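You operate a simulated robot arm through the tools that you are given. There is no shell and no other tool.

You run a simulated robot arm. Do the job below in one go: nothing can be reset, and whatever is moved stays where it is left.

TASK
Wipe the flakes off the grey sheet and lay it in OUT.
Fine: it lies in the hand press; use the pad dry and put it back; leave the bed out. Set down upright: hand pad. What is to be rubbed or washed off counts as gone when no trace of it is left.

Only the result counts: the job must be done as asked and must still hold three seconds after the hand-in. Knocking over, shifting, dropping, spilling or breaking anything else fails it. Flat cloth is picked up by pressing the open fingertips on it (5 to 10 N) and closing them slowly along it; thin cloth reads only 2 to 8 mm in the jaws.

THE ROBOT
A 7-joint arm with a two-finger parallel gripper, fixed in place. Base frame: the origin is on the floor under the middle of its stand, x ahead of it, y to its left, z up; the work surface is at about z = 85. Lengths are in cm, angles in degrees, forces in N, time in s.
With the tool pointing down near the work surface it reaches from about 42 to 90 cm from the base axis. Its first joint turns from -143.0 to 143.0 degrees. Payload 3 kg.
Tool frame: the origin (TCP) lies between the finger pads and is the grasp point; the fingertips stand 3 cm ahead of it; z points along the fingers, y is the line along which they close. The gripper opens to 9.4 cm. The fingers are 2.8 cm wide and 1 cm thick; the gripper's body (5 by 9.6 cm) begins 5.5 cm behind the TCP.
Orientation is told as [roll, pitch, yaw] about the base's x, y, z axes, in that order, counted from this pose: with the fingers straight down and closing along the base's y, the tool's x points along the base's -x, its y along +y and its z along -z.

THE INTERFACE
- The arm moves only by the tool send_rows. Its argument "motion" is a list of rows, each a list of 7 numbers: the turn, a rotation vector about the base's x, y, z in degrees, then the shift along the base's x, y, z in cm, then the gripper command, from -1 (fully open) to 1 (shut), values between in proportion. In form: [[wx, wy, wz, x, y, z, grip], ...]. A call has 1 to 20 rows; each row shifts and turns the commanded pose from where the row before left it. A row lasts 0.2 s, in which the tool goes at most 5 cm and 8.6 degrees; a call with a longer step from one row to the next is refused whole, and so is a gripper value outside its range. A pose out of reach is approached as far as the arm can. The call stops where the force on the tool passes 90 N (or 10 N more than at its start, if that is more) or the arm is blocked; 0.2 s more then pass. Each finger travels about 7.2 cm/s and halts on what it meets, pressing with about 41 N; the grip force reading is that of the motor and also rises with nothing between the fingers. The clock runs only during rows and for 0.2 s after the last one: add rows that do not move to give the fingers time. It gives the time, the measured TCP pose, the force on the tool (base axes), the opening and the grip force at its end, in the units of the frame above (readings bear some noise), with the torque about the TCP (base axes, N m) and any sound that the robot's microphone picked up.
- Cameras (640 x 400 px; columns grow to the right, rows downward): "scene" is fixed at [20.15, -49.28, 157.18]; the picture's right is [0.81, -0.59, 0.00], its down [-0.28, -0.39, -0.88] and it looks along [0.52, 0.71, -0.48] (base axes); focal length 367 px, centre (320, 200). "wrist" rides on the gripper at [7.6, 1.4, -10.2] in the tool frame; the picture's right is [-0.18, 0.98, 0.00], its down [-0.75, -0.14, -0.64] and it looks along [-0.63, -0.12, 0.77] (tool axes); focal length 243 px, centre (320, 200). There is no depth. A picture from a camera that has moved, and an enlarged one, comes with that camera's place and axes in the base frame and with its lens. The place of the scene camera against the robot may be out by one fixed shift of up to 2.5 cm in any direction.
- grab_frame(camera): a new picture of that camera. No time passes.
- close_up(camera, box): a new picture of the part [left, top, right, bottom] of that camera's present view, enlarged. No time passes.
- close_job(): hands the job in; it is judged then, once.

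Nothing tells you positions but the pictures and the camera data. Unless the task says otherwise, let go and move clear before handing in.

The tools are called as a command line: name --pt "numbers of a row" for each row, then --argument value for the rest, lists and objects as JSON in quotes. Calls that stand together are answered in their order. send_rows: Moves the arm, as the interface text tells. Its arguments: {"type":"object","properties":{"motion":{"type":"array"}},"required":["motion"]} The other tools are called the same way: grab_frame (camera) takes a picture; close_up (camera, box) takes an enlarged picture of a part of a camera's view; close_job () hands the job in.

At the start:

```text
t: 0.0
tool_pos: [49.12, 20.58, 118.77]
orientation: [0.0, 0.0, 0.1]
contact_force: [-0.1, 0.5, 0.2]
wrist_torque: [-0.03, -0.01, 0.04]
opening: 9.41
gripper_force: 0.1
```

scene: 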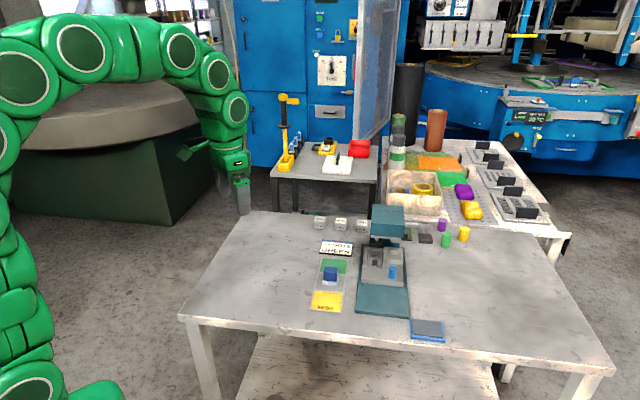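
wrist: 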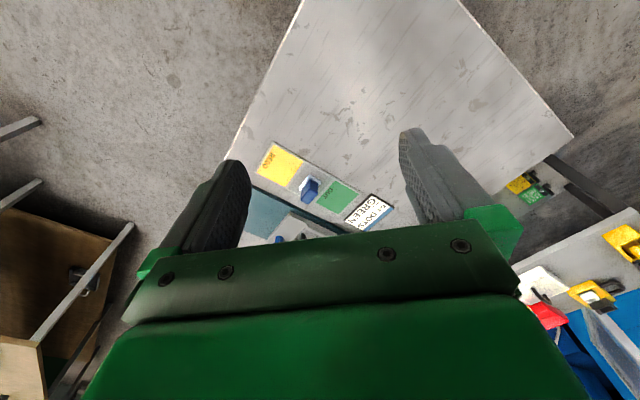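

I see a table with a teal hand press, a card with green/yellow fields, a blue item, a framed blue tray, and some small blocks. I'll take enlarged views to identify the parts before moving.

close_up --camera "scene" --box '[290, 190, 490, 350]'

close_up --camera "scene" --box '[300, 230, 370, 320]'

close_up --camera "scene" --box '[345, 200, 425, 320]'

close_up --camera "scene" --box '[400, 310, 460, 350]'

close_up --camera "wrist" --box '[220, 120, 420, 245]'

```text
2.50 times, centred on (390, 270) of scene
camera zoom: at [20.15, -49.28, 157.18], right [0.81, -0.59, 0.0], down [-0.28, -0.39, -0.88], along [0.52, 0.71, -0.48], focal length 917 px, centre (145, 25)
```

zoom: 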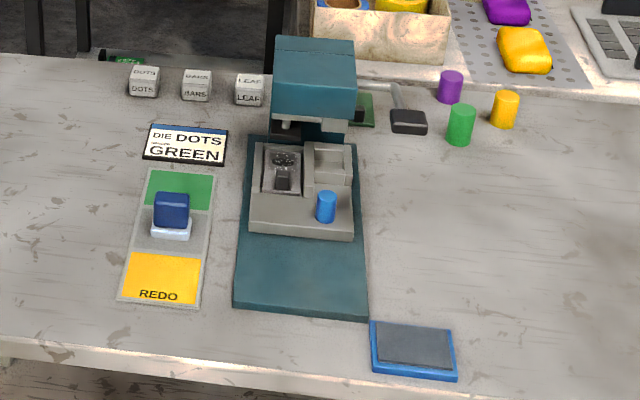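

```text
4.44 times, centred on (335, 275) of scene
camera zoom: at [20.15, -49.28, 157.18], right [0.81, -0.59, 0.0], down [-0.28, -0.39, -0.88], along [0.52, 0.71, -0.48], focal length 1631 px, centre (253, -133)
```

zoom: 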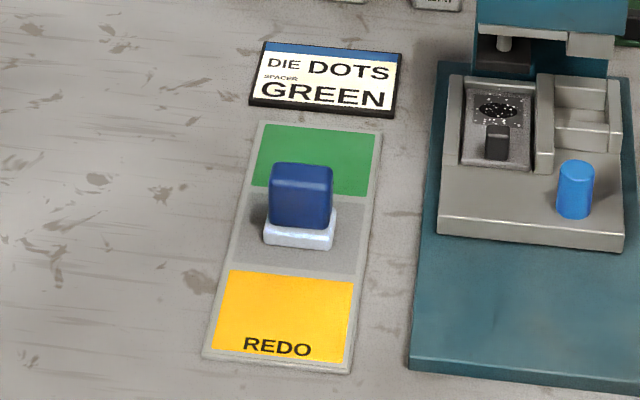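

```text
3.33 times, centred on (385, 260) of scene
camera zoom: at [20.15, -49.28, 157.18], right [0.81, -0.59, 0.0], down [-0.28, -0.39, -0.88], along [0.52, 0.71, -0.48], focal length 1223 px, centre (103, 0)
```

zoom: 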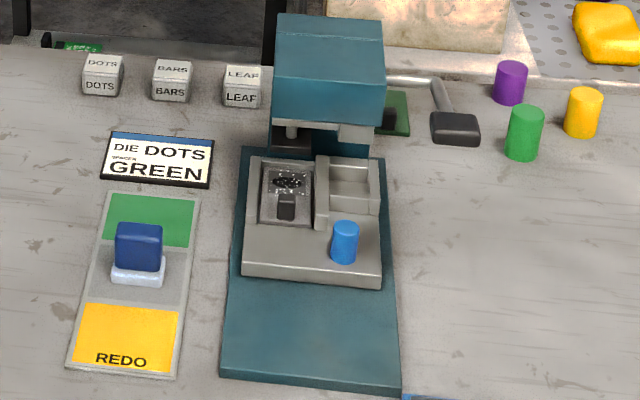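

```text
10.00 times, centred on (430, 330) of scene
camera zoom: at [20.15, -49.28, 157.18], right [0.81, -0.59, 0.0], down [-0.28, -0.39, -0.88], along [0.52, 0.71, -0.48], focal length 3669 px, centre (-780, -1100)
```

zoom: 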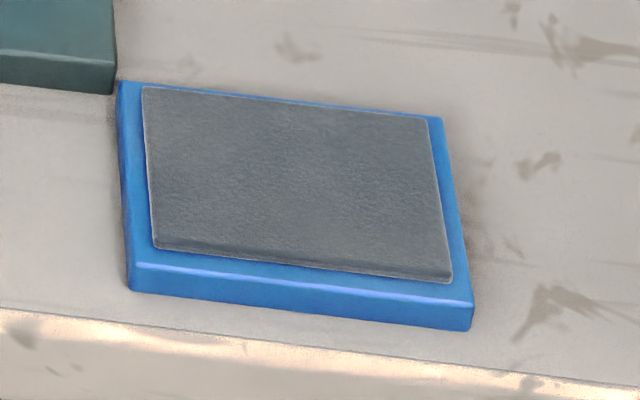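

```text
3.20 times, centred on (320, 182) of wrist
camera zoom: at [41.46, 22.01, 128.96], right [0.18, 0.98, 0.0], down [0.75, -0.14, 0.64], along [0.63, -0.12, -0.77], focal length 776 px, centre (320, 256)
```

zoom: 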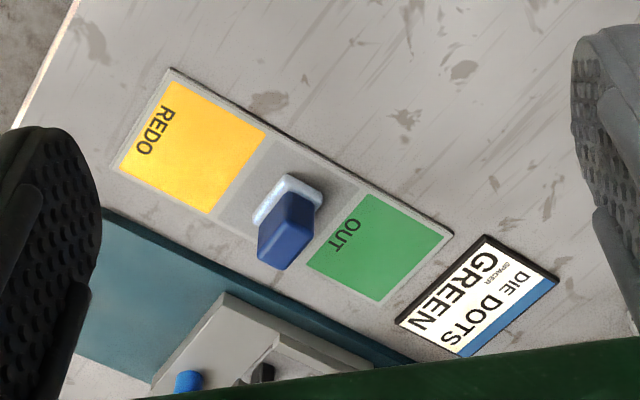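

The hand pad (blue grip on a white pad) stands on a tray between OUT and REDO. The press bed is out, with the sheet in its left pocket. The blue slab near the table edge looks like a wet pad, so I'll leave it alone. Next I'll move the wrist camera over for a closer look at the bed.

send_rows --pt "0 0 0 2.8 -0.7 -1.6 -1" --pt "0 0 0 2.8 -0.7 -1.6 -1" --pt "0 0 0 2.8 -0.7 -1.6 -1" --pt "0 0 0 2.8 -0.7 -1.6 -1" --pt "0 0 0 2.8 -0.7 -1.6 -1" --pt "0 0 0 2.8 -0.7 -1.6 -1" --pt "0 0 0 2.8 -0.7 -1.6 -1" --pt "0 0 0 2.4 -0.7 -1.6 -1"

grab_frame --camera "wrist"

grab_frame --camera "scene"

```text
t: 1.8
tool_pos: [71.01, 14.87, 105.86]
orientation: [0.0, 0.1, 0.0]
contact_force: [-0.1, 0.5, 0.6]
wrist_torque: [0.02, -0.03, 0.01]
opening: 9.4
gripper_force: 0.0
```

```text
taken
camera wrist: at [63.42, 16.37, 116.15], right [0.18, 0.98, 0.0], down [0.75, -0.14, 0.64], along [0.63, -0.12, -0.77], focal length 243 px, centre (320, 200)
```

wrist: 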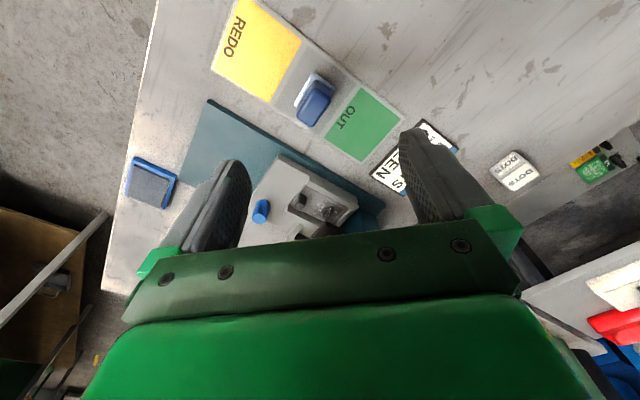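

```text
taken
```

scene: 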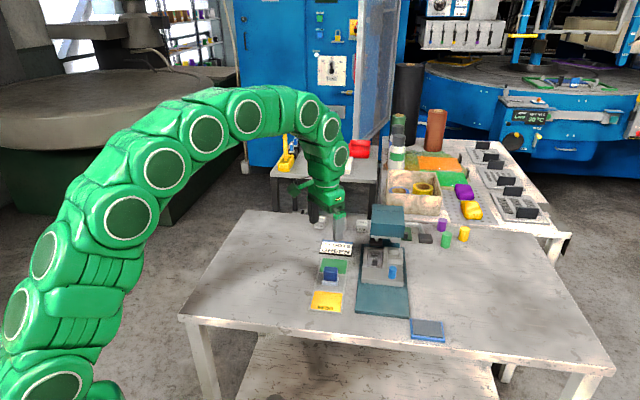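

close_up --camera "wrist" --box '[240, 140, 400, 240]'

close_up --camera "wrist" --box '[270, 50, 430, 150]'

close_up --camera "scene" --box '[355, 230, 411, 290]'

```text
4.00 times, centred on (320, 190) of wrist
camera zoom: at [63.42, 16.37, 116.15], right [0.18, 0.98, 0.0], down [0.75, -0.14, 0.64], along [0.63, -0.12, -0.77], focal length 970 px, centre (320, 240)
```

zoom: 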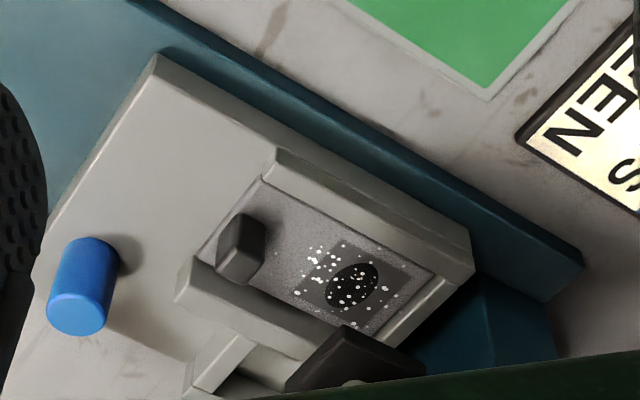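

```text
4.00 times, centred on (350, 100) of wrist
camera zoom: at [63.42, 16.37, 116.15], right [0.18, 0.98, 0.0], down [0.75, -0.14, 0.64], along [0.63, -0.12, -0.77], focal length 970 px, centre (200, 600)
```

zoom: 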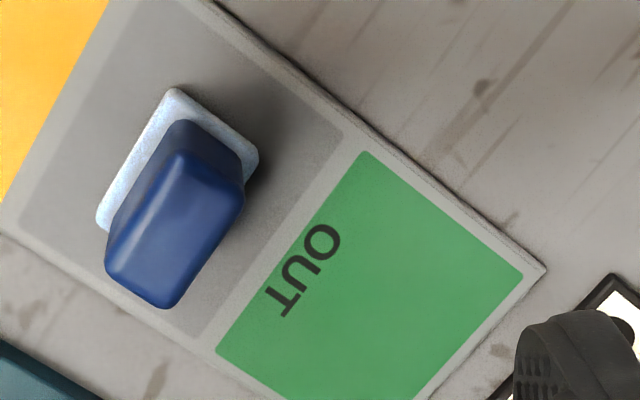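

```text
6.67 times, centred on (383, 260) of scene
camera zoom: at [20.15, -49.28, 157.18], right [0.81, -0.59, 0.0], down [-0.28, -0.39, -0.88], along [0.52, 0.71, -0.48], focal length 2446 px, centre (-100, -200)
```

zoom: 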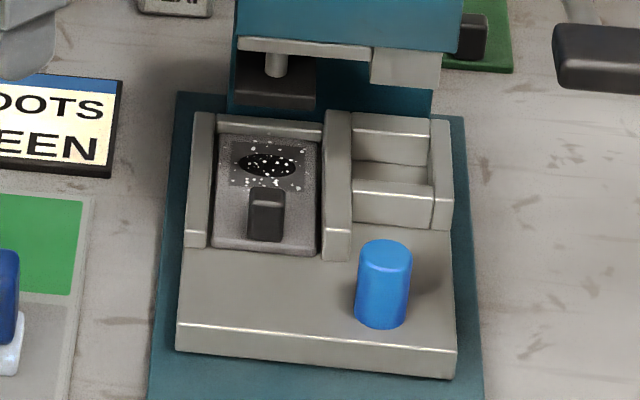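

The sheet is a plate in the left pocket with a dark upright tab, and white flakes lie over a printed square with an ellipse. The pad is about 3 × 4 cm at roughly (71.5, 14). Everything stands at about 45°, so I'll turn the tool by 45° and look at the bed from its front.

send_rows --pt "0 0 5.625 0.69 -1.15 -0.3 -1" --pt "0 0 5.625 0.69 -1.15 -0.3 -1" --pt "0 0 5.625 0.69 -1.15 -0.3 -1" --pt "0 0 5.625 0.69 -1.15 -0.3 -1" --pt "0 0 5.625 0.69 -1.15 -0.3 -1" --pt "0 0 5.625 0.69 -1.15 -0.3 -1" --pt "0 0 5.625 0.69 -1.15 -0.3 -1" --pt "0 0 5.625 0.69 -1.15 -0.3 -1"

grab_frame --camera "wrist"

close_up --camera "wrist" --box '[240, 80, 400, 240]'

```text
t: 3.6
tool_pos: [76.69, 5.64, 103.62]
orientation: [0.0, -0.2, 45.1]
contact_force: [-0.2, 0.4, -0.1]
wrist_torque: [-0.03, -0.02, 0.02]
opening: 9.42
gripper_force: 0.0
```

```text
taken
camera wrist: at [70.27, 1.35, 113.84], right [-0.57, 0.82, 0.0], down [0.63, 0.43, 0.64], along [0.53, 0.36, -0.77], focal length 243 px, centre (320, 200)
```

wrist: 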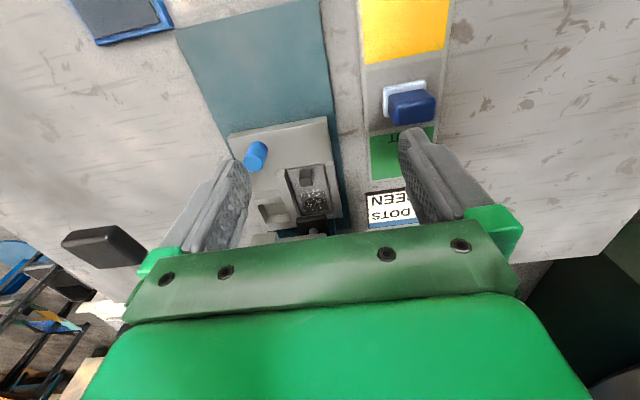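

```text
2.50 times, centred on (320, 160) of wrist
camera zoom: at [70.27, 1.35, 113.84], right [-0.57, 0.82, 0.0], down [0.63, 0.43, 0.64], along [0.53, 0.36, -0.77], focal length 606 px, centre (320, 300)
```

zoom: 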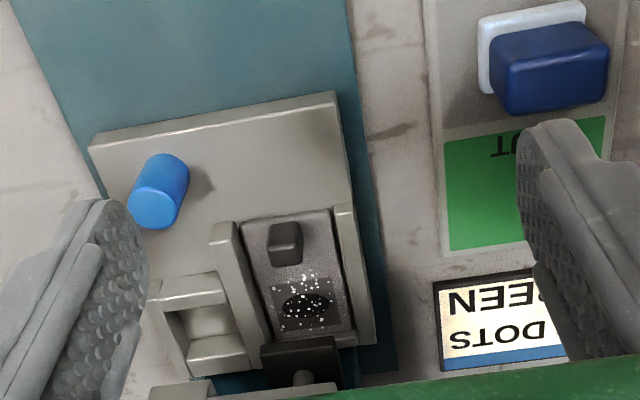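

I'll zoom in further from this viewpoint on the pocket, the tab and the press ram to get exact geometry.

close_up --camera "wrist" --box '[275, 160, 355, 240]'

close_up --camera "wrist" --box '[360, 60, 450, 190]'

close_up --camera "scene" --box '[350, 195, 450, 265]'

```text
5.00 times, centred on (315, 200) of wrist
camera zoom: at [70.27, 1.35, 113.84], right [-0.57, 0.82, 0.0], down [0.63, 0.43, 0.64], along [0.53, 0.36, -0.77], focal length 1213 px, centre (345, 200)
```

zoom: 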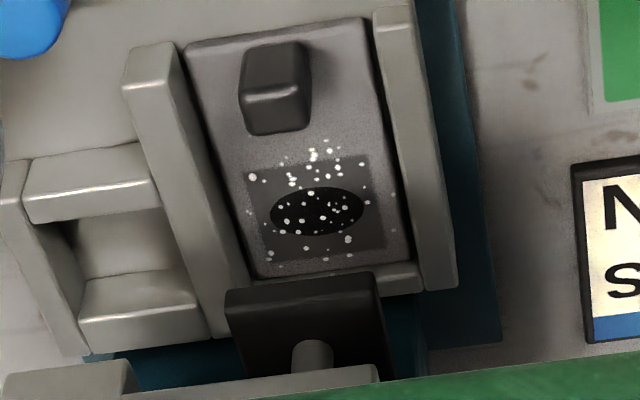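

```text
3.08 times, centred on (405, 125) of wrist
camera zoom: at [70.27, 1.35, 113.84], right [-0.57, 0.82, 0.0], down [0.63, 0.43, 0.64], along [0.53, 0.36, -0.77], focal length 746 px, centre (58, 431)
```

zoom: 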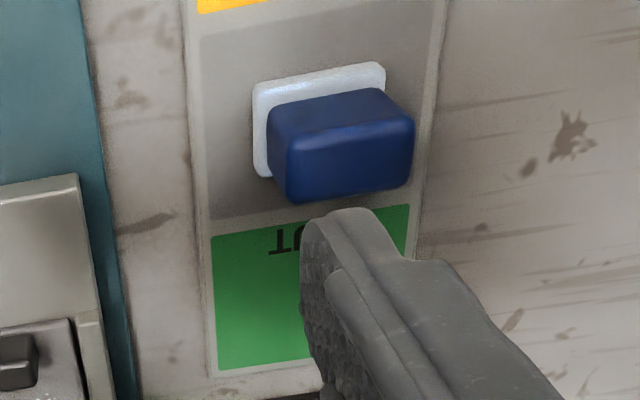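

```text
5.71 times, centred on (400, 230) of scene
camera zoom: at [20.15, -49.28, 157.18], right [0.81, -0.59, 0.0], down [-0.28, -0.39, -0.88], along [0.52, 0.71, -0.48], focal length 2097 px, centre (-137, 29)
```

zoom: 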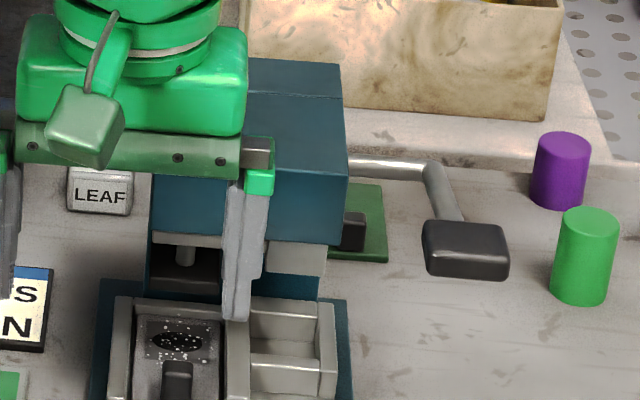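

The press platen hangs right over the flaked area at about z = 93, so the bed is still in and must be pulled out by its blue knob. I place the knob at roughly (85.6, 3.3), with its top at z ≈ 91. I'll turn the tool to close along the slide direction and look at the knob.

send_rows --pt "0 0 -8.2 0 0 0 -1" --pt "0 0 -8.2 0 0 0 -1" --pt "0 0 -8.2 0 0 0 -1" --pt "0 0 -8.2 0 0 0 -1" --pt "0 0 -8.2 0 0 0 -1" --pt "0 0 -8.2 0 0 0 -1" --pt "0 0 -8.2 0 0 0 -1" --pt "0 0 -8.2 1.2 -0.2 0 -1" --pt "0 0 -8.2 1.2 -0.2 0 -1" --pt "0 0 -8.2 1.2 -0.2 0 -1" --pt "0 0 -8.0 1.2 -0.2 0 -1"

grab_frame --camera "wrist"

grab_frame --camera "scene"

```text
t: 6.0
tool_pos: [81.39, 4.94, 103.36]
orientation: [0.0, 0.2, -45.0]
contact_force: [-0.1, -0.5, -0.2]
wrist_torque: [0.03, 0.01, -0.02]
opening: 9.41
gripper_force: 0.1
```

```text
taken
camera wrist: at [77.06, 11.38, 113.61], right [0.83, 0.56, 0.0], down [0.43, -0.63, 0.64], along [0.36, -0.53, -0.77], focal length 243 px, centre (320, 200)
```

wrist: 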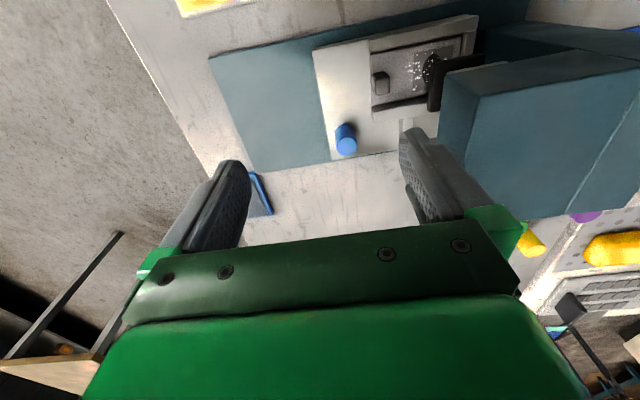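

```text
taken
```

scene: 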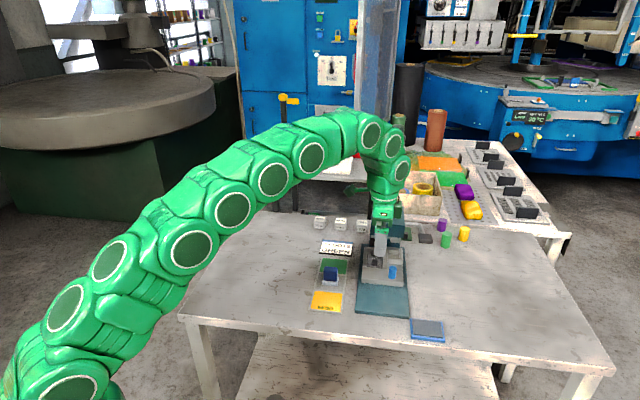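

close_up --camera "wrist" --box '[300, 20, 480, 180]'

close_up --camera "wrist" --box '[420, 20, 640, 360]'

close_up --camera "scene" --box '[345, 190, 435, 290]'

```text
2.50 times, centred on (390, 100) of wrist
camera zoom: at [77.06, 11.38, 113.61], right [0.83, 0.56, 0.0], down [0.43, -0.63, 0.64], along [0.36, -0.53, -0.77], focal length 606 px, centre (145, 450)
```

zoom: 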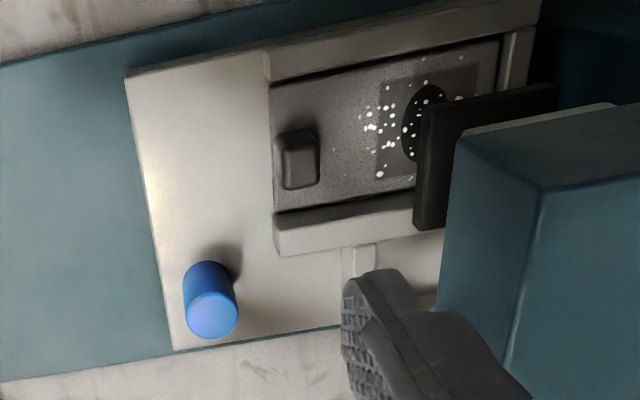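

```text
1.18 times, centred on (530, 190) of wrist
camera zoom: at [77.06, 11.38, 113.61], right [0.83, 0.56, 0.0], down [0.43, -0.63, 0.64], along [0.36, -0.53, -0.77], focal length 285 px, centre (73, 212)
```

zoom: 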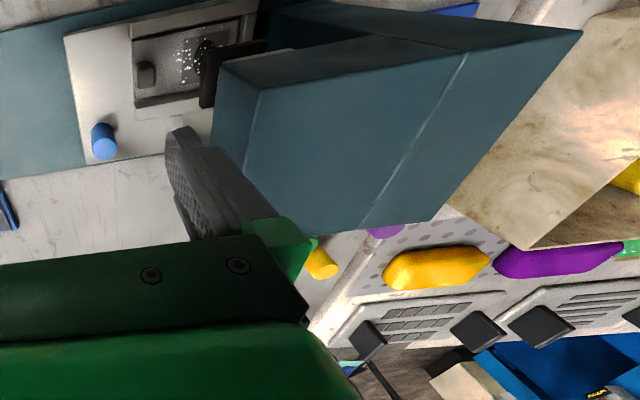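

```text
4.00 times, centred on (390, 240) of scene
camera zoom: at [20.15, -49.28, 157.18], right [0.81, -0.59, 0.0], down [-0.28, -0.39, -0.88], along [0.52, 0.71, -0.48], focal length 1468 px, centre (40, 40)
```

zoom: 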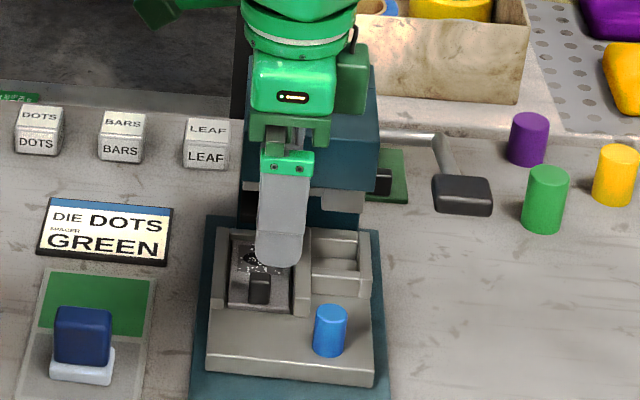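

The knob is now confirmed at about (85.75, 3.4). I'll move over it with the fingers partly closed, come down to just above the knob, and check alignment.

send_rows --pt "0 0 0 1.5 -0.5 0 0.23" --pt "0 0 0 1.5 -0.6 0 0.23" --pt "0 0 0 1.5 -0.6 0 0.23" --pt "0 0 0 0 0 -2 0.23" --pt "0 0 0 0 0 -2 0.23" --pt "0 0 0 0 0 -2 0.23" --pt "0 0 0 0 0 -1.8 0.23" --pt "0 0 0 0 0 0 0.23"

grab_frame --camera "wrist"

close_up --camera "scene" --box '[345, 190, 445, 300]'

```text
t: 7.8
tool_pos: [85.75, 3.3, 95.78]
orientation: [0.1, 0.1, -44.9]
contact_force: [0.3, -1.4, 0.4]
wrist_torque: [-0.01, -0.01, 0.0]
opening: 3.62
gripper_force: 0.0
```

```text
taken
camera wrist: at [81.44, 9.68, 105.98], right [0.82, 0.57, 0.0], down [0.43, -0.63, 0.64], along [0.36, -0.53, -0.77], focal length 243 px, centre (320, 200)
```

wrist: 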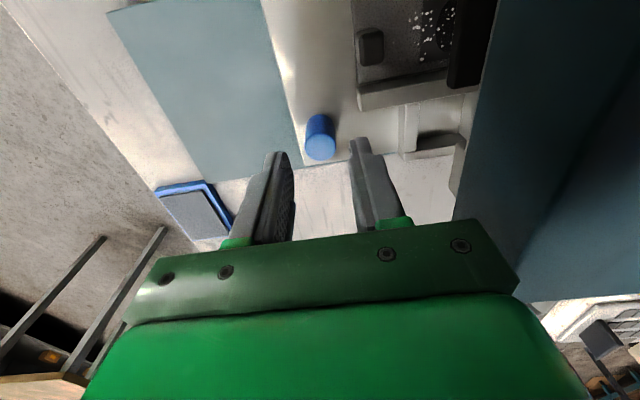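

```text
3.64 times, centred on (395, 245) of scene
camera zoom: at [20.15, -49.28, 157.18], right [0.81, -0.59, 0.0], down [-0.28, -0.39, -0.88], along [0.52, 0.71, -0.48], focal length 1334 px, centre (47, 36)
```

zoom: 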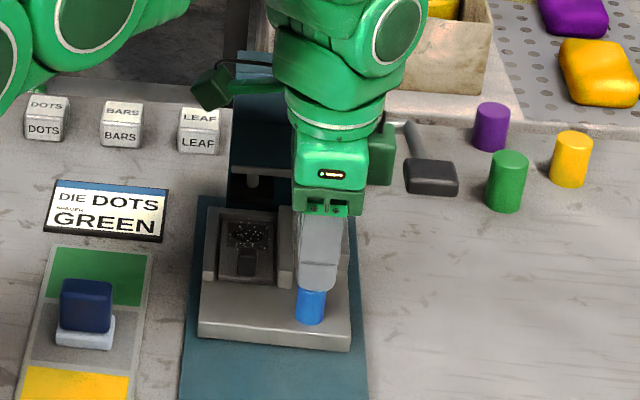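

The fingers are centred over the knob. Before going lower I'll check how close the gripper's side box is to the press lever handle.

close_up --camera "scene" --box '[390, 210, 440, 260]'

close_up --camera "wrist" --box '[240, 90, 420, 250]'

send_rows --pt "0 0 0 0 0 0 0.23"

```text
8.00 times, centred on (415, 235) of scene
camera zoom: at [20.15, -49.28, 157.18], right [0.81, -0.59, 0.0], down [-0.28, -0.39, -0.88], along [0.52, 0.71, -0.48], focal length 2936 px, centre (-440, -80)
```

zoom: 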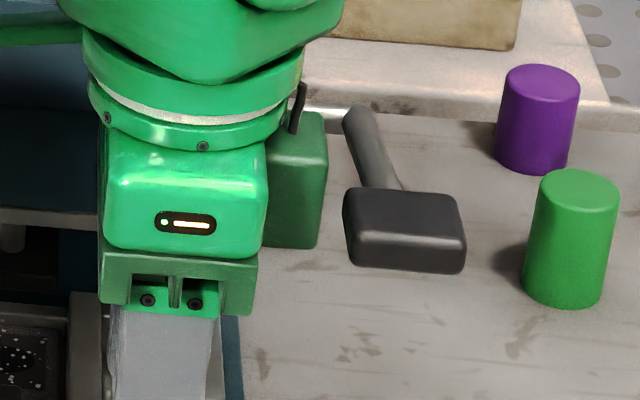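

```text
2.50 times, centred on (330, 170) of wrist
camera zoom: at [81.44, 9.68, 105.98], right [0.82, 0.57, 0.0], down [0.43, -0.63, 0.64], along [0.36, -0.53, -0.77], focal length 606 px, centre (295, 275)
```

zoom: 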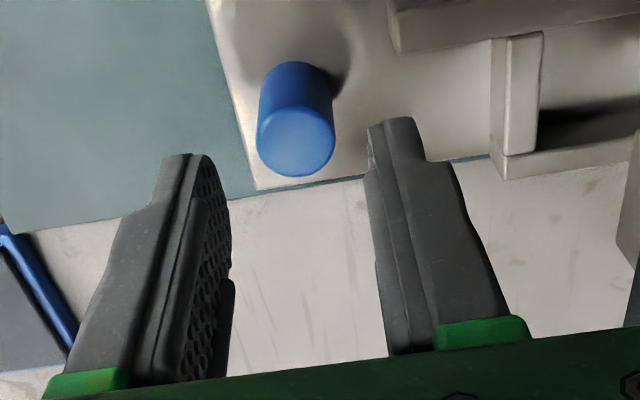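

```text
t: 8.2
tool_pos: [85.9, 3.3, 95.71]
orientation: [-0.1, -0.1, -45.0]
contact_force: [-0.7, -0.1, 0.2]
wrist_torque: [0.0, 0.0, 0.0]
opening: 3.59
gripper_force: 0.1
```

There's no contact and about 1 cm of clearance to the lever. I'll descend around the knob and close on it.

send_rows --pt "0 0 0 0 0 -1.5 0.23" --pt "0 0 0 0 0 -1.3 0.23" --pt "0 0 0 0 0 -0.9 0.23" --pt "0 0 0 0 0 0 0.3" --pt "0 0 0 0 0 0 0.4" --pt "0 0 0 0 0 0 0.5" --pt "0 0 0 0 0 0 0.6" --pt "0 0 0 0 0 0 0.7"

grab_frame --camera "wrist"

close_up --camera "scene" --box '[345, 190, 445, 300]'

```text
t: 10.0
tool_pos: [85.85, 3.21, 92.21]
orientation: [0.0, 0.0, -45.0]
contact_force: [-7.0, -5.5, 0.7]
wrist_torque: [-0.04, 0.29, -0.02]
opening: 2.07
gripper_force: 44.7
```

```text
taken
camera wrist: at [81.52, 9.65, 102.33], right [0.83, 0.56, 0.0], down [0.43, -0.63, 0.64], along [0.36, -0.53, -0.77], focal length 243 px, centre (320, 200)
```

wrist: 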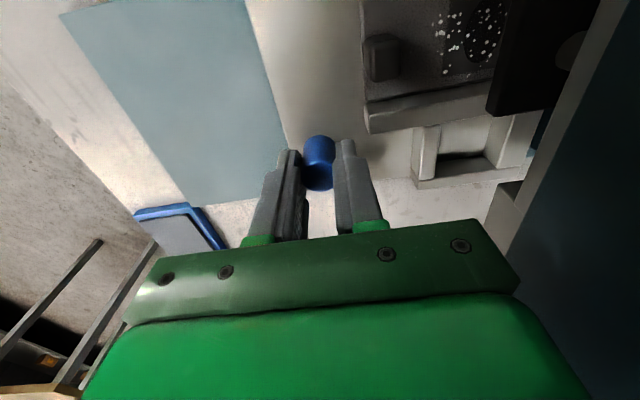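

```text
3.64 times, centred on (395, 245) of scene
camera zoom: at [20.15, -49.28, 157.18], right [0.81, -0.59, 0.0], down [-0.28, -0.39, -0.88], along [0.52, 0.71, -0.48], focal length 1334 px, centre (47, 36)
```

zoom: 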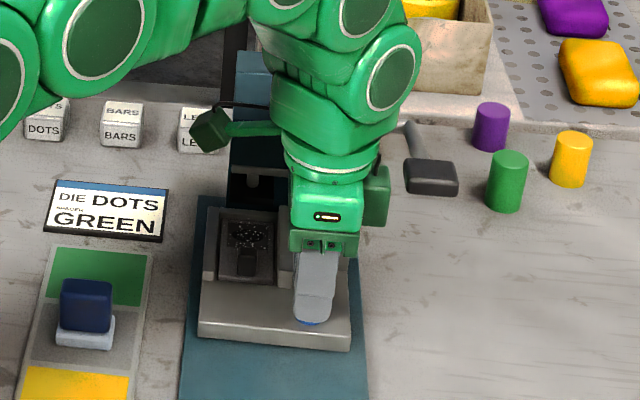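

The knob is held (2.07 cm wide). Now I'll pull the bed out gently along the base, watching the force.

send_rows --pt "0 0 0 -0.15 -0.15 0 0.8" --pt "0 0 0 -0.25 -0.25 0 0.8" --pt "0 0 0 -0.35 -0.35 0 0.8" --pt "0 0 0 -0.35 -0.35 0 0.8" --pt "0 0 0 -0.35 -0.35 0 0.8" --pt "0 0 0 0 0 0 0.8"

grab_frame --camera "scene"

grab_frame --camera "wrist"

```text
t: 11.4
tool_pos: [84.47, 1.82, 92.09]
orientation: [0.0, 0.0, -45.0]
contact_force: [4.7, -5.8, 3.9]
wrist_torque: [-0.63, -0.42, -0.04]
opening: 2.08
gripper_force: 44.9
```

```text
taken
```

scene: 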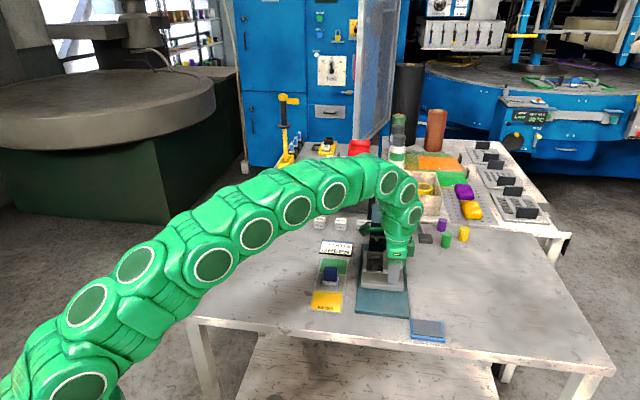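

```text
taken
camera wrist: at [80.08, 8.23, 102.32], right [0.83, 0.56, 0.0], down [0.43, -0.63, 0.64], along [0.36, -0.53, -0.77], focal length 243 px, centre (320, 200)
```

wrist: 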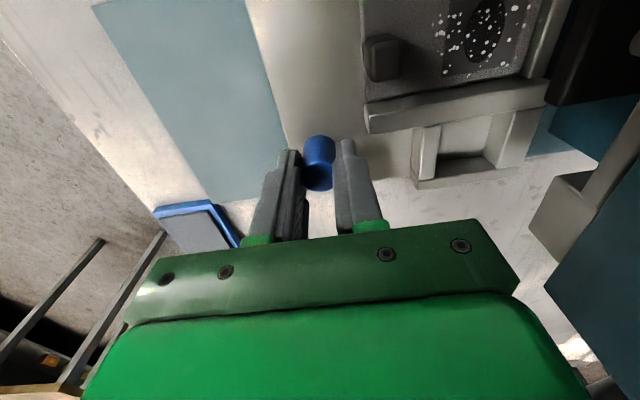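

The bed slides out with the knob (the platen recedes in the view). There's a slight side load, so I'll adjust the pull direction a little and continue.

send_rows --pt "0 0 0 -0.28 -0.36 0 0.8" --pt "0 0 0 -0.34 -0.37 0 0.8" --pt "0 0 0 -0.34 -0.37 0 0.8" --pt "0 0 0 -0.34 -0.37 0 0.8" --pt "0 0 0 0 0 0 0.8"

```text
t: 12.6
tool_pos: [83.13, 0.42, 92.16]
orientation: [-0.1, 0.1, -44.9]
contact_force: [-16.4, 17.0, 23.5]
wrist_torque: [0.26, 0.27, 0.01]
opening: 2.06
gripper_force: 44.3
```

The side load flipped, meaning I over-corrected and the linkage is stiff. I'll back that off slightly and re-read.

send_rows --pt "0 0 0 -0.05 0.05 0.03 0.8" --pt "0 0 0 0 0 0 0.8"

grab_frame --camera "wrist"

close_up --camera "scene" --box '[320, 190, 480, 350]'

```text
t: 13.2
tool_pos: [83.07, 0.29, 92.07]
orientation: [0.0, 0.0, -45.0]
contact_force: [-12.0, 12.5, 15.6]
wrist_torque: [0.79, 0.74, -0.04]
opening: 2.06
gripper_force: 44.8
```

```text
taken
camera wrist: at [78.68, 6.8, 102.32], right [0.83, 0.56, 0.0], down [0.43, -0.63, 0.64], along [0.36, -0.53, -0.77], focal length 243 px, centre (320, 200)
```

wrist: 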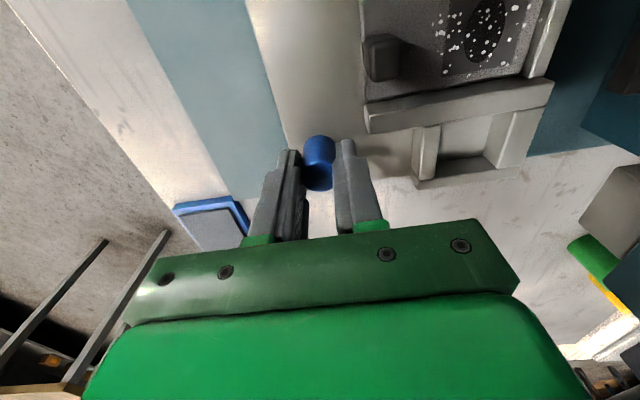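

```text
2.50 times, centred on (400, 270) of scene
camera zoom: at [20.15, -49.28, 157.18], right [0.81, -0.59, 0.0], down [-0.28, -0.39, -0.88], along [0.52, 0.71, -0.48], focal length 917 px, centre (120, 25)
```

zoom: 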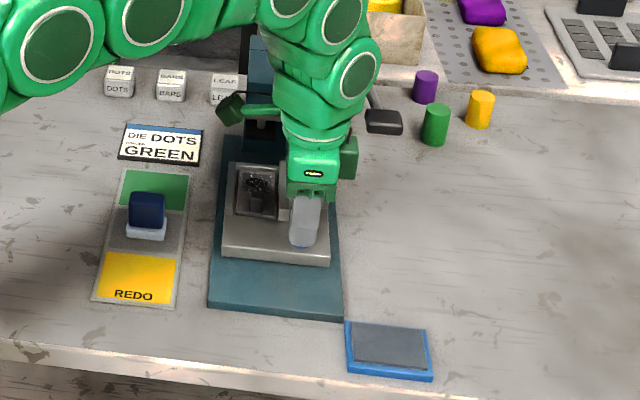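

send_rows --pt "0 0 0 -0.1 0.1 0.05 0.8" --pt "0 0 0 0 0 0 0.8"

```text
t: 13.8
tool_pos: [83.1, 0.41, 92.05]
orientation: [0.0, 0.0, -45.1]
contact_force: [4.2, -4.7, 4.7]
wrist_torque: [0.26, 0.27, -0.08]
opening: 2.06
gripper_force: 44.6
```

Load is now small. I'll keep pulling straight at 45°.

send_rows --pt "0 0 0 -0.27 -0.33 0 0.8" --pt "0 0 0 -0.35 -0.35 0 0.8" --pt "0 0 0 -0.35 -0.35 0 0.8" --pt "0 0 0 -0.35 -0.35 0 0.8" --pt "0 0 0 0 0 0 0.8"

```text
t: 15.0
tool_pos: [81.68, -0.99, 92.11]
orientation: [0.0, 0.0, -45.1]
contact_force: [9.4, -9.3, -13.9]
wrist_torque: [-0.58, -0.55, -0.02]
opening: 2.06
gripper_force: 45.4
```

send_rows --pt "0 0 0 -0.22 -0.34 0 0.8" --pt "0 0 0 -0.33 -0.37 0 0.8" --pt "0 0 0 -0.34 -0.36 0 0.8" --pt "0 0 0 0 0 0 0.8"

grab_frame --camera "wrist"

close_up --camera "scene" --box '[320, 190, 480, 350]'

```text
t: 16.0
tool_pos: [80.98, -1.77, 91.93]
orientation: [0.0, 0.1, -44.9]
contact_force: [-9.8, 11.1, 7.2]
wrist_torque: [0.18, -0.04, 0.0]
opening: 2.08
gripper_force: 45.7
```

```text
taken
camera wrist: at [76.42, 4.55, 102.32], right [0.82, 0.57, 0.0], down [0.43, -0.63, 0.64], along [0.36, -0.53, -0.77], focal length 243 px, centre (320, 200)
```

wrist: 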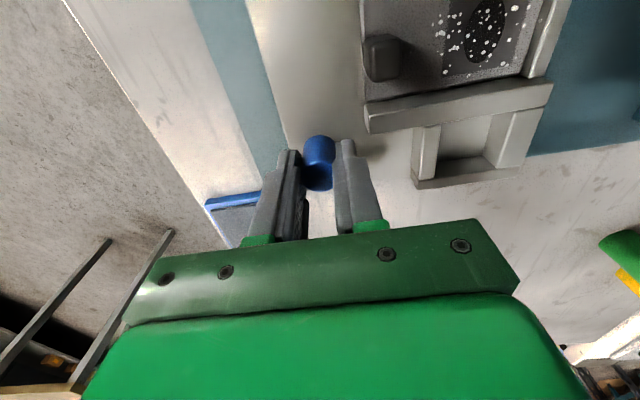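

```text
2.50 times, centred on (400, 270) of scene
camera zoom: at [20.15, -49.28, 157.18], right [0.81, -0.59, 0.0], down [-0.28, -0.39, -0.88], along [0.52, 0.71, -0.48], focal length 917 px, centre (120, 25)
```

zoom: 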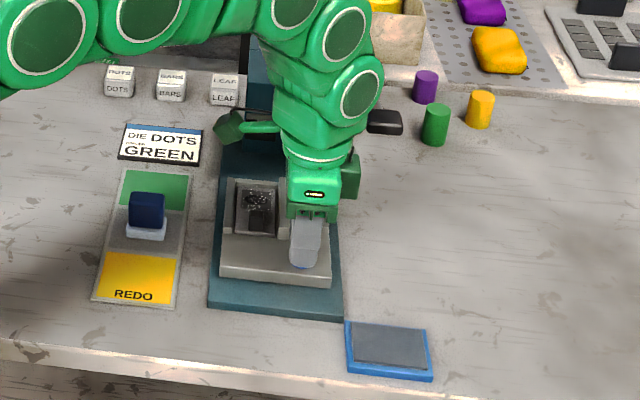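

About 7 cm out so far and the base hasn't moved. I'll keep pulling in small corrected steps toward the end stop.

send_rows --pt "0 0 0 -0.3 -0.2 0 0.8" --pt "0 0 0 -0.32 -0.32 0 0.8" --pt "0 0 0 -0.32 -0.33 0 0.8" --pt "0 0 0 0 0 0 0.8"

```text
t: 17.0
tool_pos: [79.87, -2.83, 92.06]
orientation: [0.1, 0.0, -45.1]
contact_force: [-5.8, 5.9, 9.9]
wrist_torque: [-0.52, -0.35, 0.1]
opening: 2.08
gripper_force: 45.3
```

send_rows --pt "0 0 0 -0.3 -0.25 0 0.8" --pt "0 0 0 -0.28 -0.28 0 0.8" --pt "0 0 0 -0.28 -0.28 0 0.8" --pt "0 0 0 0 0 0 0.8"

close_up --camera "scene" --box '[320, 190, 480, 350]'

grab_frame --camera "wrist"

```text
t: 18.0
tool_pos: [78.98, -3.63, 92.12]
orientation: [0.1, 0.0, -45.1]
contact_force: [3.3, -3.4, 9.0]
wrist_torque: [0.07, 0.14, -0.08]
opening: 2.08
gripper_force: 45.0
```

```text
2.50 times, centred on (400, 270) of scene
camera zoom: at [20.15, -49.28, 157.18], right [0.81, -0.59, 0.0], down [-0.28, -0.39, -0.88], along [0.52, 0.71, -0.48], focal length 917 px, centre (120, 25)
```

zoom: 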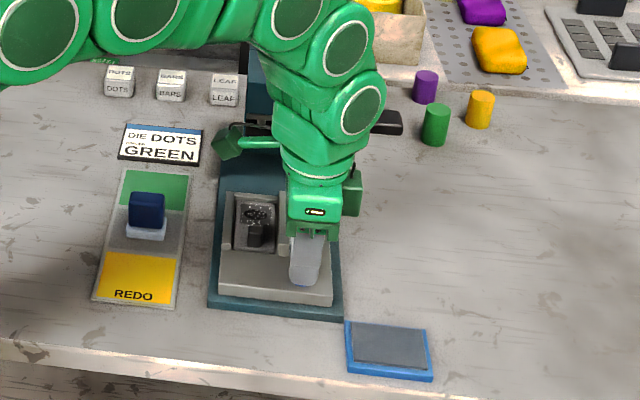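

```text
taken
camera wrist: at [74.59, 2.73, 102.31], right [0.83, 0.56, 0.0], down [0.43, -0.63, 0.64], along [0.36, -0.53, -0.77], focal length 243 px, centre (320, 200)
```

wrist: 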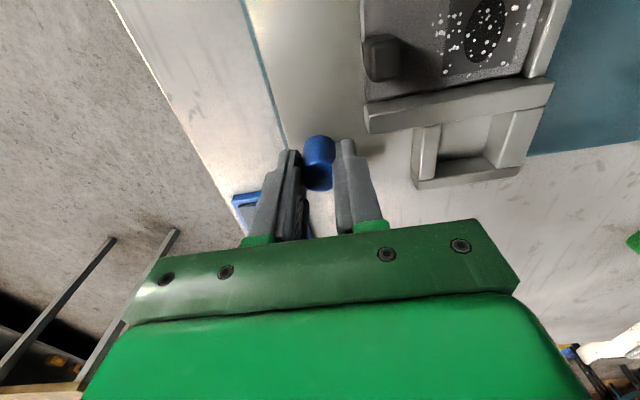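

Nearly 10 cm out, with the bed's front edge close to the base's front edge. I'll continue in very small steps to feel for the stop.

send_rows --pt "0 0 0 -0.14 -0.15 0 0.8" --pt "0 0 0 -0.14 -0.14 0 0.8" --pt "0 0 0 0 0 0 0.8"

```text
t: 18.8
tool_pos: [78.72, -3.99, 92.06]
orientation: [0.1, 0.1, -45.0]
contact_force: [5.2, -4.4, -7.4]
wrist_torque: [-0.98, -0.97, 0.07]
opening: 2.09
gripper_force: 45.1
```

send_rows --pt "0 0 0 -0.12 -0.16 0 0.8" --pt "0 0 0 -0.14 -0.14 0 0.8" --pt "0 0 0 0 0 0 0.8"

close_up --camera "scene" --box '[350, 250, 430, 330]'

close_up --camera "wrist" --box '[220, 0, 340, 160]'

```text
t: 19.6
tool_pos: [78.54, -4.29, 92.02]
orientation: [0.0, 0.0, -45.0]
contact_force: [3.9, -2.3, -9.9]
wrist_torque: [0.01, -0.1, -0.03]
opening: 2.06
gripper_force: 45.0
```

```text
5.00 times, centred on (390, 290) of scene
camera zoom: at [20.15, -49.28, 157.18], right [0.81, -0.59, 0.0], down [-0.28, -0.39, -0.88], along [0.52, 0.71, -0.48], focal length 1835 px, centre (-30, -250)
```

zoom: 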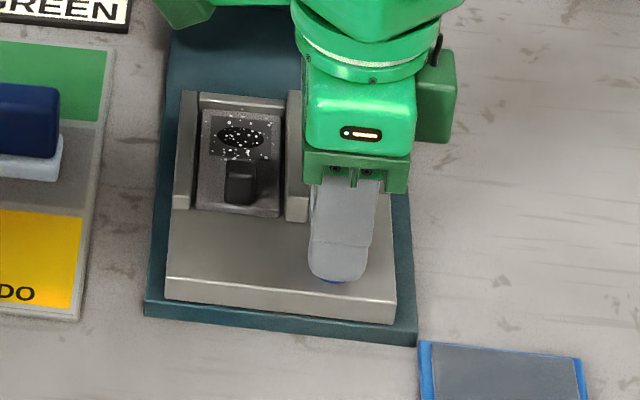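

```text
2.50 times, centred on (280, 80) of wrist
camera zoom: at [74.09, 2.21, 102.32], right [0.83, 0.56, 0.0], down [0.43, -0.63, 0.64], along [0.36, -0.53, -0.77], focal length 606 px, centre (420, 500)
```

zoom: 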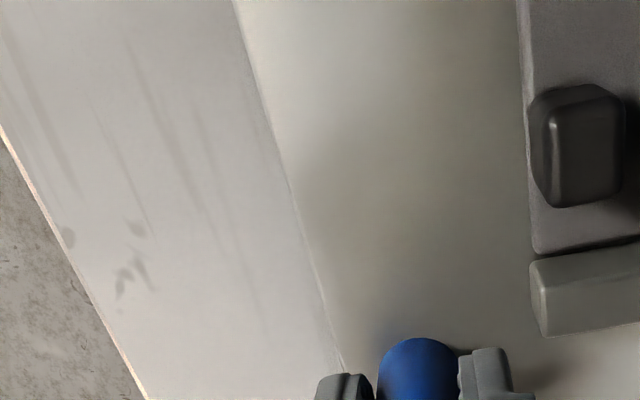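

send_rows --pt "0 0 0 -0.13 -0.15 0 0.8" --pt "0 0 0 -0.14 -0.14 0.02 0.8" --pt "0 0 0 0 0 0 0.8"

```text
t: 20.4
tool_pos: [78.26, -4.42, 92.07]
orientation: [-0.1, 0.1, -45.0]
contact_force: [1.0, 0.2, -23.7]
wrist_torque: [-0.53, -0.64, 0.03]
opening: 2.06
gripper_force: 44.9
```

send_rows --pt "0 0 0 -0.07 -0.07 -0.08 0.8" --pt "0 0 0 -0.14 -0.14 -0.04 0.8" --pt "0 0 0 0 0 0 0.8"

close_up --camera "scene" --box '[350, 250, 430, 330]'

```text
t: 21.2
tool_pos: [77.98, -4.64, 92.05]
orientation: [0.1, 0.0, -45.1]
contact_force: [-6.4, 6.5, 6.1]
wrist_torque: [0.97, 0.98, 0.0]
opening: 2.08
gripper_force: 44.8
```

```text
5.00 times, centred on (390, 290) of scene
camera zoom: at [20.15, -49.28, 157.18], right [0.81, -0.59, 0.0], down [-0.28, -0.39, -0.88], along [0.52, 0.71, -0.48], focal length 1835 px, centre (-30, -250)
```

zoom: 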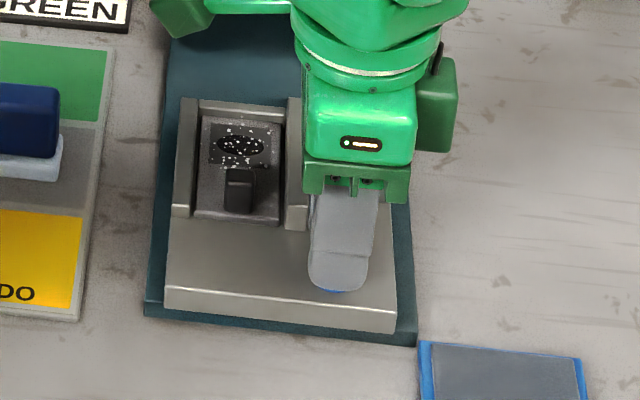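

send_rows --pt "0 0 0 -0.14 -0.12 0 0.8" --pt "0 0 0 -0.14 -0.14 0 0.8" --pt "0 0 0 0 0 0 0.8"

```text
t: 22.0
tool_pos: [77.81, -4.96, 92.15]
orientation: [0.0, -0.1, -45.0]
contact_force: [-4.8, 1.3, 13.3]
wrist_torque: [0.32, 0.52, 0.07]
opening: 2.08
gripper_force: 45.6
```

send_rows --pt "0 0 0 -0.14 -0.14 0 0.8" --pt "0 0 0 -0.14 -0.14 0 0.8" --pt "0 0 0 0 0 0 0.8"

close_up --camera "scene" --box '[360, 280, 430, 330]'

```text
t: 22.8
tool_pos: [77.47, -5.31, 92.01]
orientation: [-0.1, -0.2, -45.0]
contact_force: [1.5, -2.7, 19.5]
wrist_torque: [-0.84, -0.82, 0.05]
opening: 2.09
gripper_force: 44.9
```

```text
8.00 times, centred on (395, 305) of scene
camera zoom: at [20.15, -49.28, 157.18], right [0.81, -0.59, 0.0], down [-0.28, -0.39, -0.88], along [0.52, 0.71, -0.48], focal length 2936 px, centre (-280, -640)
```

zoom: 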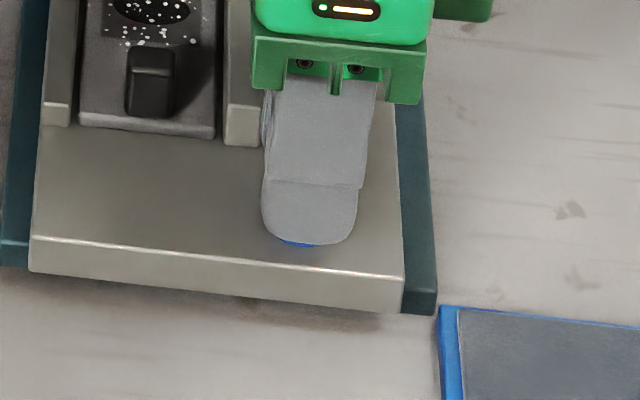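

No stop felt yet and the bed front is now about flush with the base front. I'll probe a little further in small steps.

send_rows --pt "0 0 0 -0.14 -0.14 -0.03 0.8" --pt "0 0 0 -0.14 -0.14 -0.03 0.8" --pt "0 0 0 0 0 0 0.8"

```text
t: 23.6
tool_pos: [77.4, -5.19, 92.06]
orientation: [0.3, -0.2, -44.9]
contact_force: [52.9, 29.5, 28.2]
wrist_torque: [0.3, -0.98, -0.1]
opening: 2.06
gripper_force: 45.2
```

The end stop is reached (58 N along the slide). I'll relax the pull and check.

send_rows --pt "0 0 0 0.19 0.13 0.08 0.8" --pt "0 0 0 0 0 0 0.8"

close_up --camera "scene" --box '[290, 190, 490, 350]'

```text
t: 24.2
tool_pos: [77.38, -5.32, 92.03]
orientation: [-0.1, -0.1, -44.9]
contact_force: [33.4, 36.6, 19.1]
wrist_torque: [0.29, -1.21, 0.08]
opening: 2.09
gripper_force: 45.0
```

```text
2.50 times, centred on (390, 270) of scene
camera zoom: at [20.15, -49.28, 157.18], right [0.81, -0.59, 0.0], down [-0.28, -0.39, -0.88], along [0.52, 0.71, -0.48], focal length 917 px, centre (145, 25)
```

zoom: 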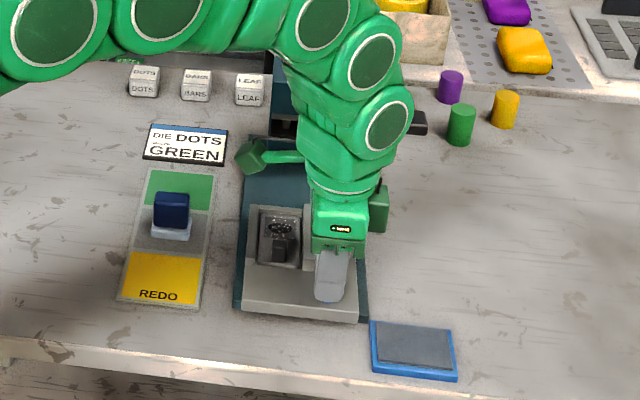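

send_rows --pt "0 0 0 0.13 0.15 0.05 0.8" --pt "0 0 0 0 0 0 0.8"

```text
t: 24.8
tool_pos: [77.45, -5.27, 91.99]
orientation: [-0.2, 0.1, -45.0]
contact_force: [7.0, 22.4, 11.9]
wrist_torque: [0.36, -0.31, 0.08]
opening: 2.05
gripper_force: 44.6
```

send_rows --pt "0 0 0 0.02 0.1 0.04 0.8" --pt "0 0 0 0 0 0 0.8"

```text
t: 25.4
tool_pos: [77.51, -5.22, 91.98]
orientation: [0.0, 0.1, -45.1]
contact_force: [1.7, 3.0, -2.8]
wrist_torque: [0.79, 0.43, -0.09]
opening: 2.09
gripper_force: 45.6
```

Load relaxed. I'll open the fingers and rise clear of the knob.

send_rows --pt "0 0 0 0 0 0 0.5" --pt "0 0 0 0 0 0 0.4" --pt "0 0 0 0 0 0 0.3" --pt "0 0 0 0 0 0 0.23" --pt "0 0 0 0 0 1.5 0.23" --pt "0 0 0 0 0 2.5 0.23" --pt "0 0 0 0 0 3 0.23" --pt "0 0 0 0 0 3 0.23" --pt "0 0 0 -1 1 2 0.0" --pt "0 0 0 -1.5 1.5 2 0.0"

grab_frame --camera "wrist"

grab_frame --camera "scene"

```text
t: 27.6
tool_pos: [75.11, -2.54, 106.05]
orientation: [-0.1, 0.0, -45.0]
contact_force: [0.3, -0.3, 0.2]
wrist_torque: [0.0, -0.02, 0.04]
opening: 4.71
gripper_force: 0.1
```

```text
taken
camera wrist: at [70.72, 3.88, 116.27], right [0.83, 0.56, 0.0], down [0.43, -0.63, 0.64], along [0.36, -0.53, -0.77], focal length 243 px, centre (320, 200)
```

wrist: 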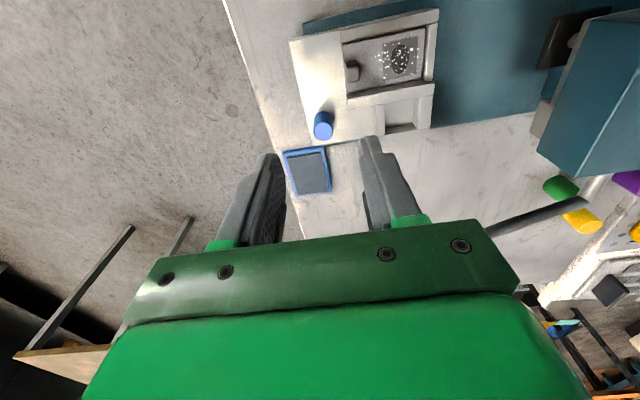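

```text
taken
```

scene: 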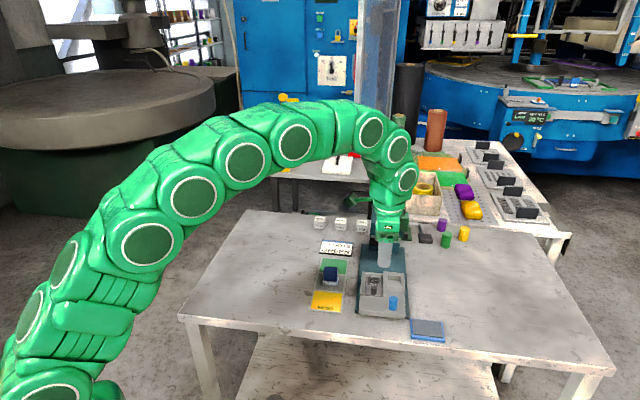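

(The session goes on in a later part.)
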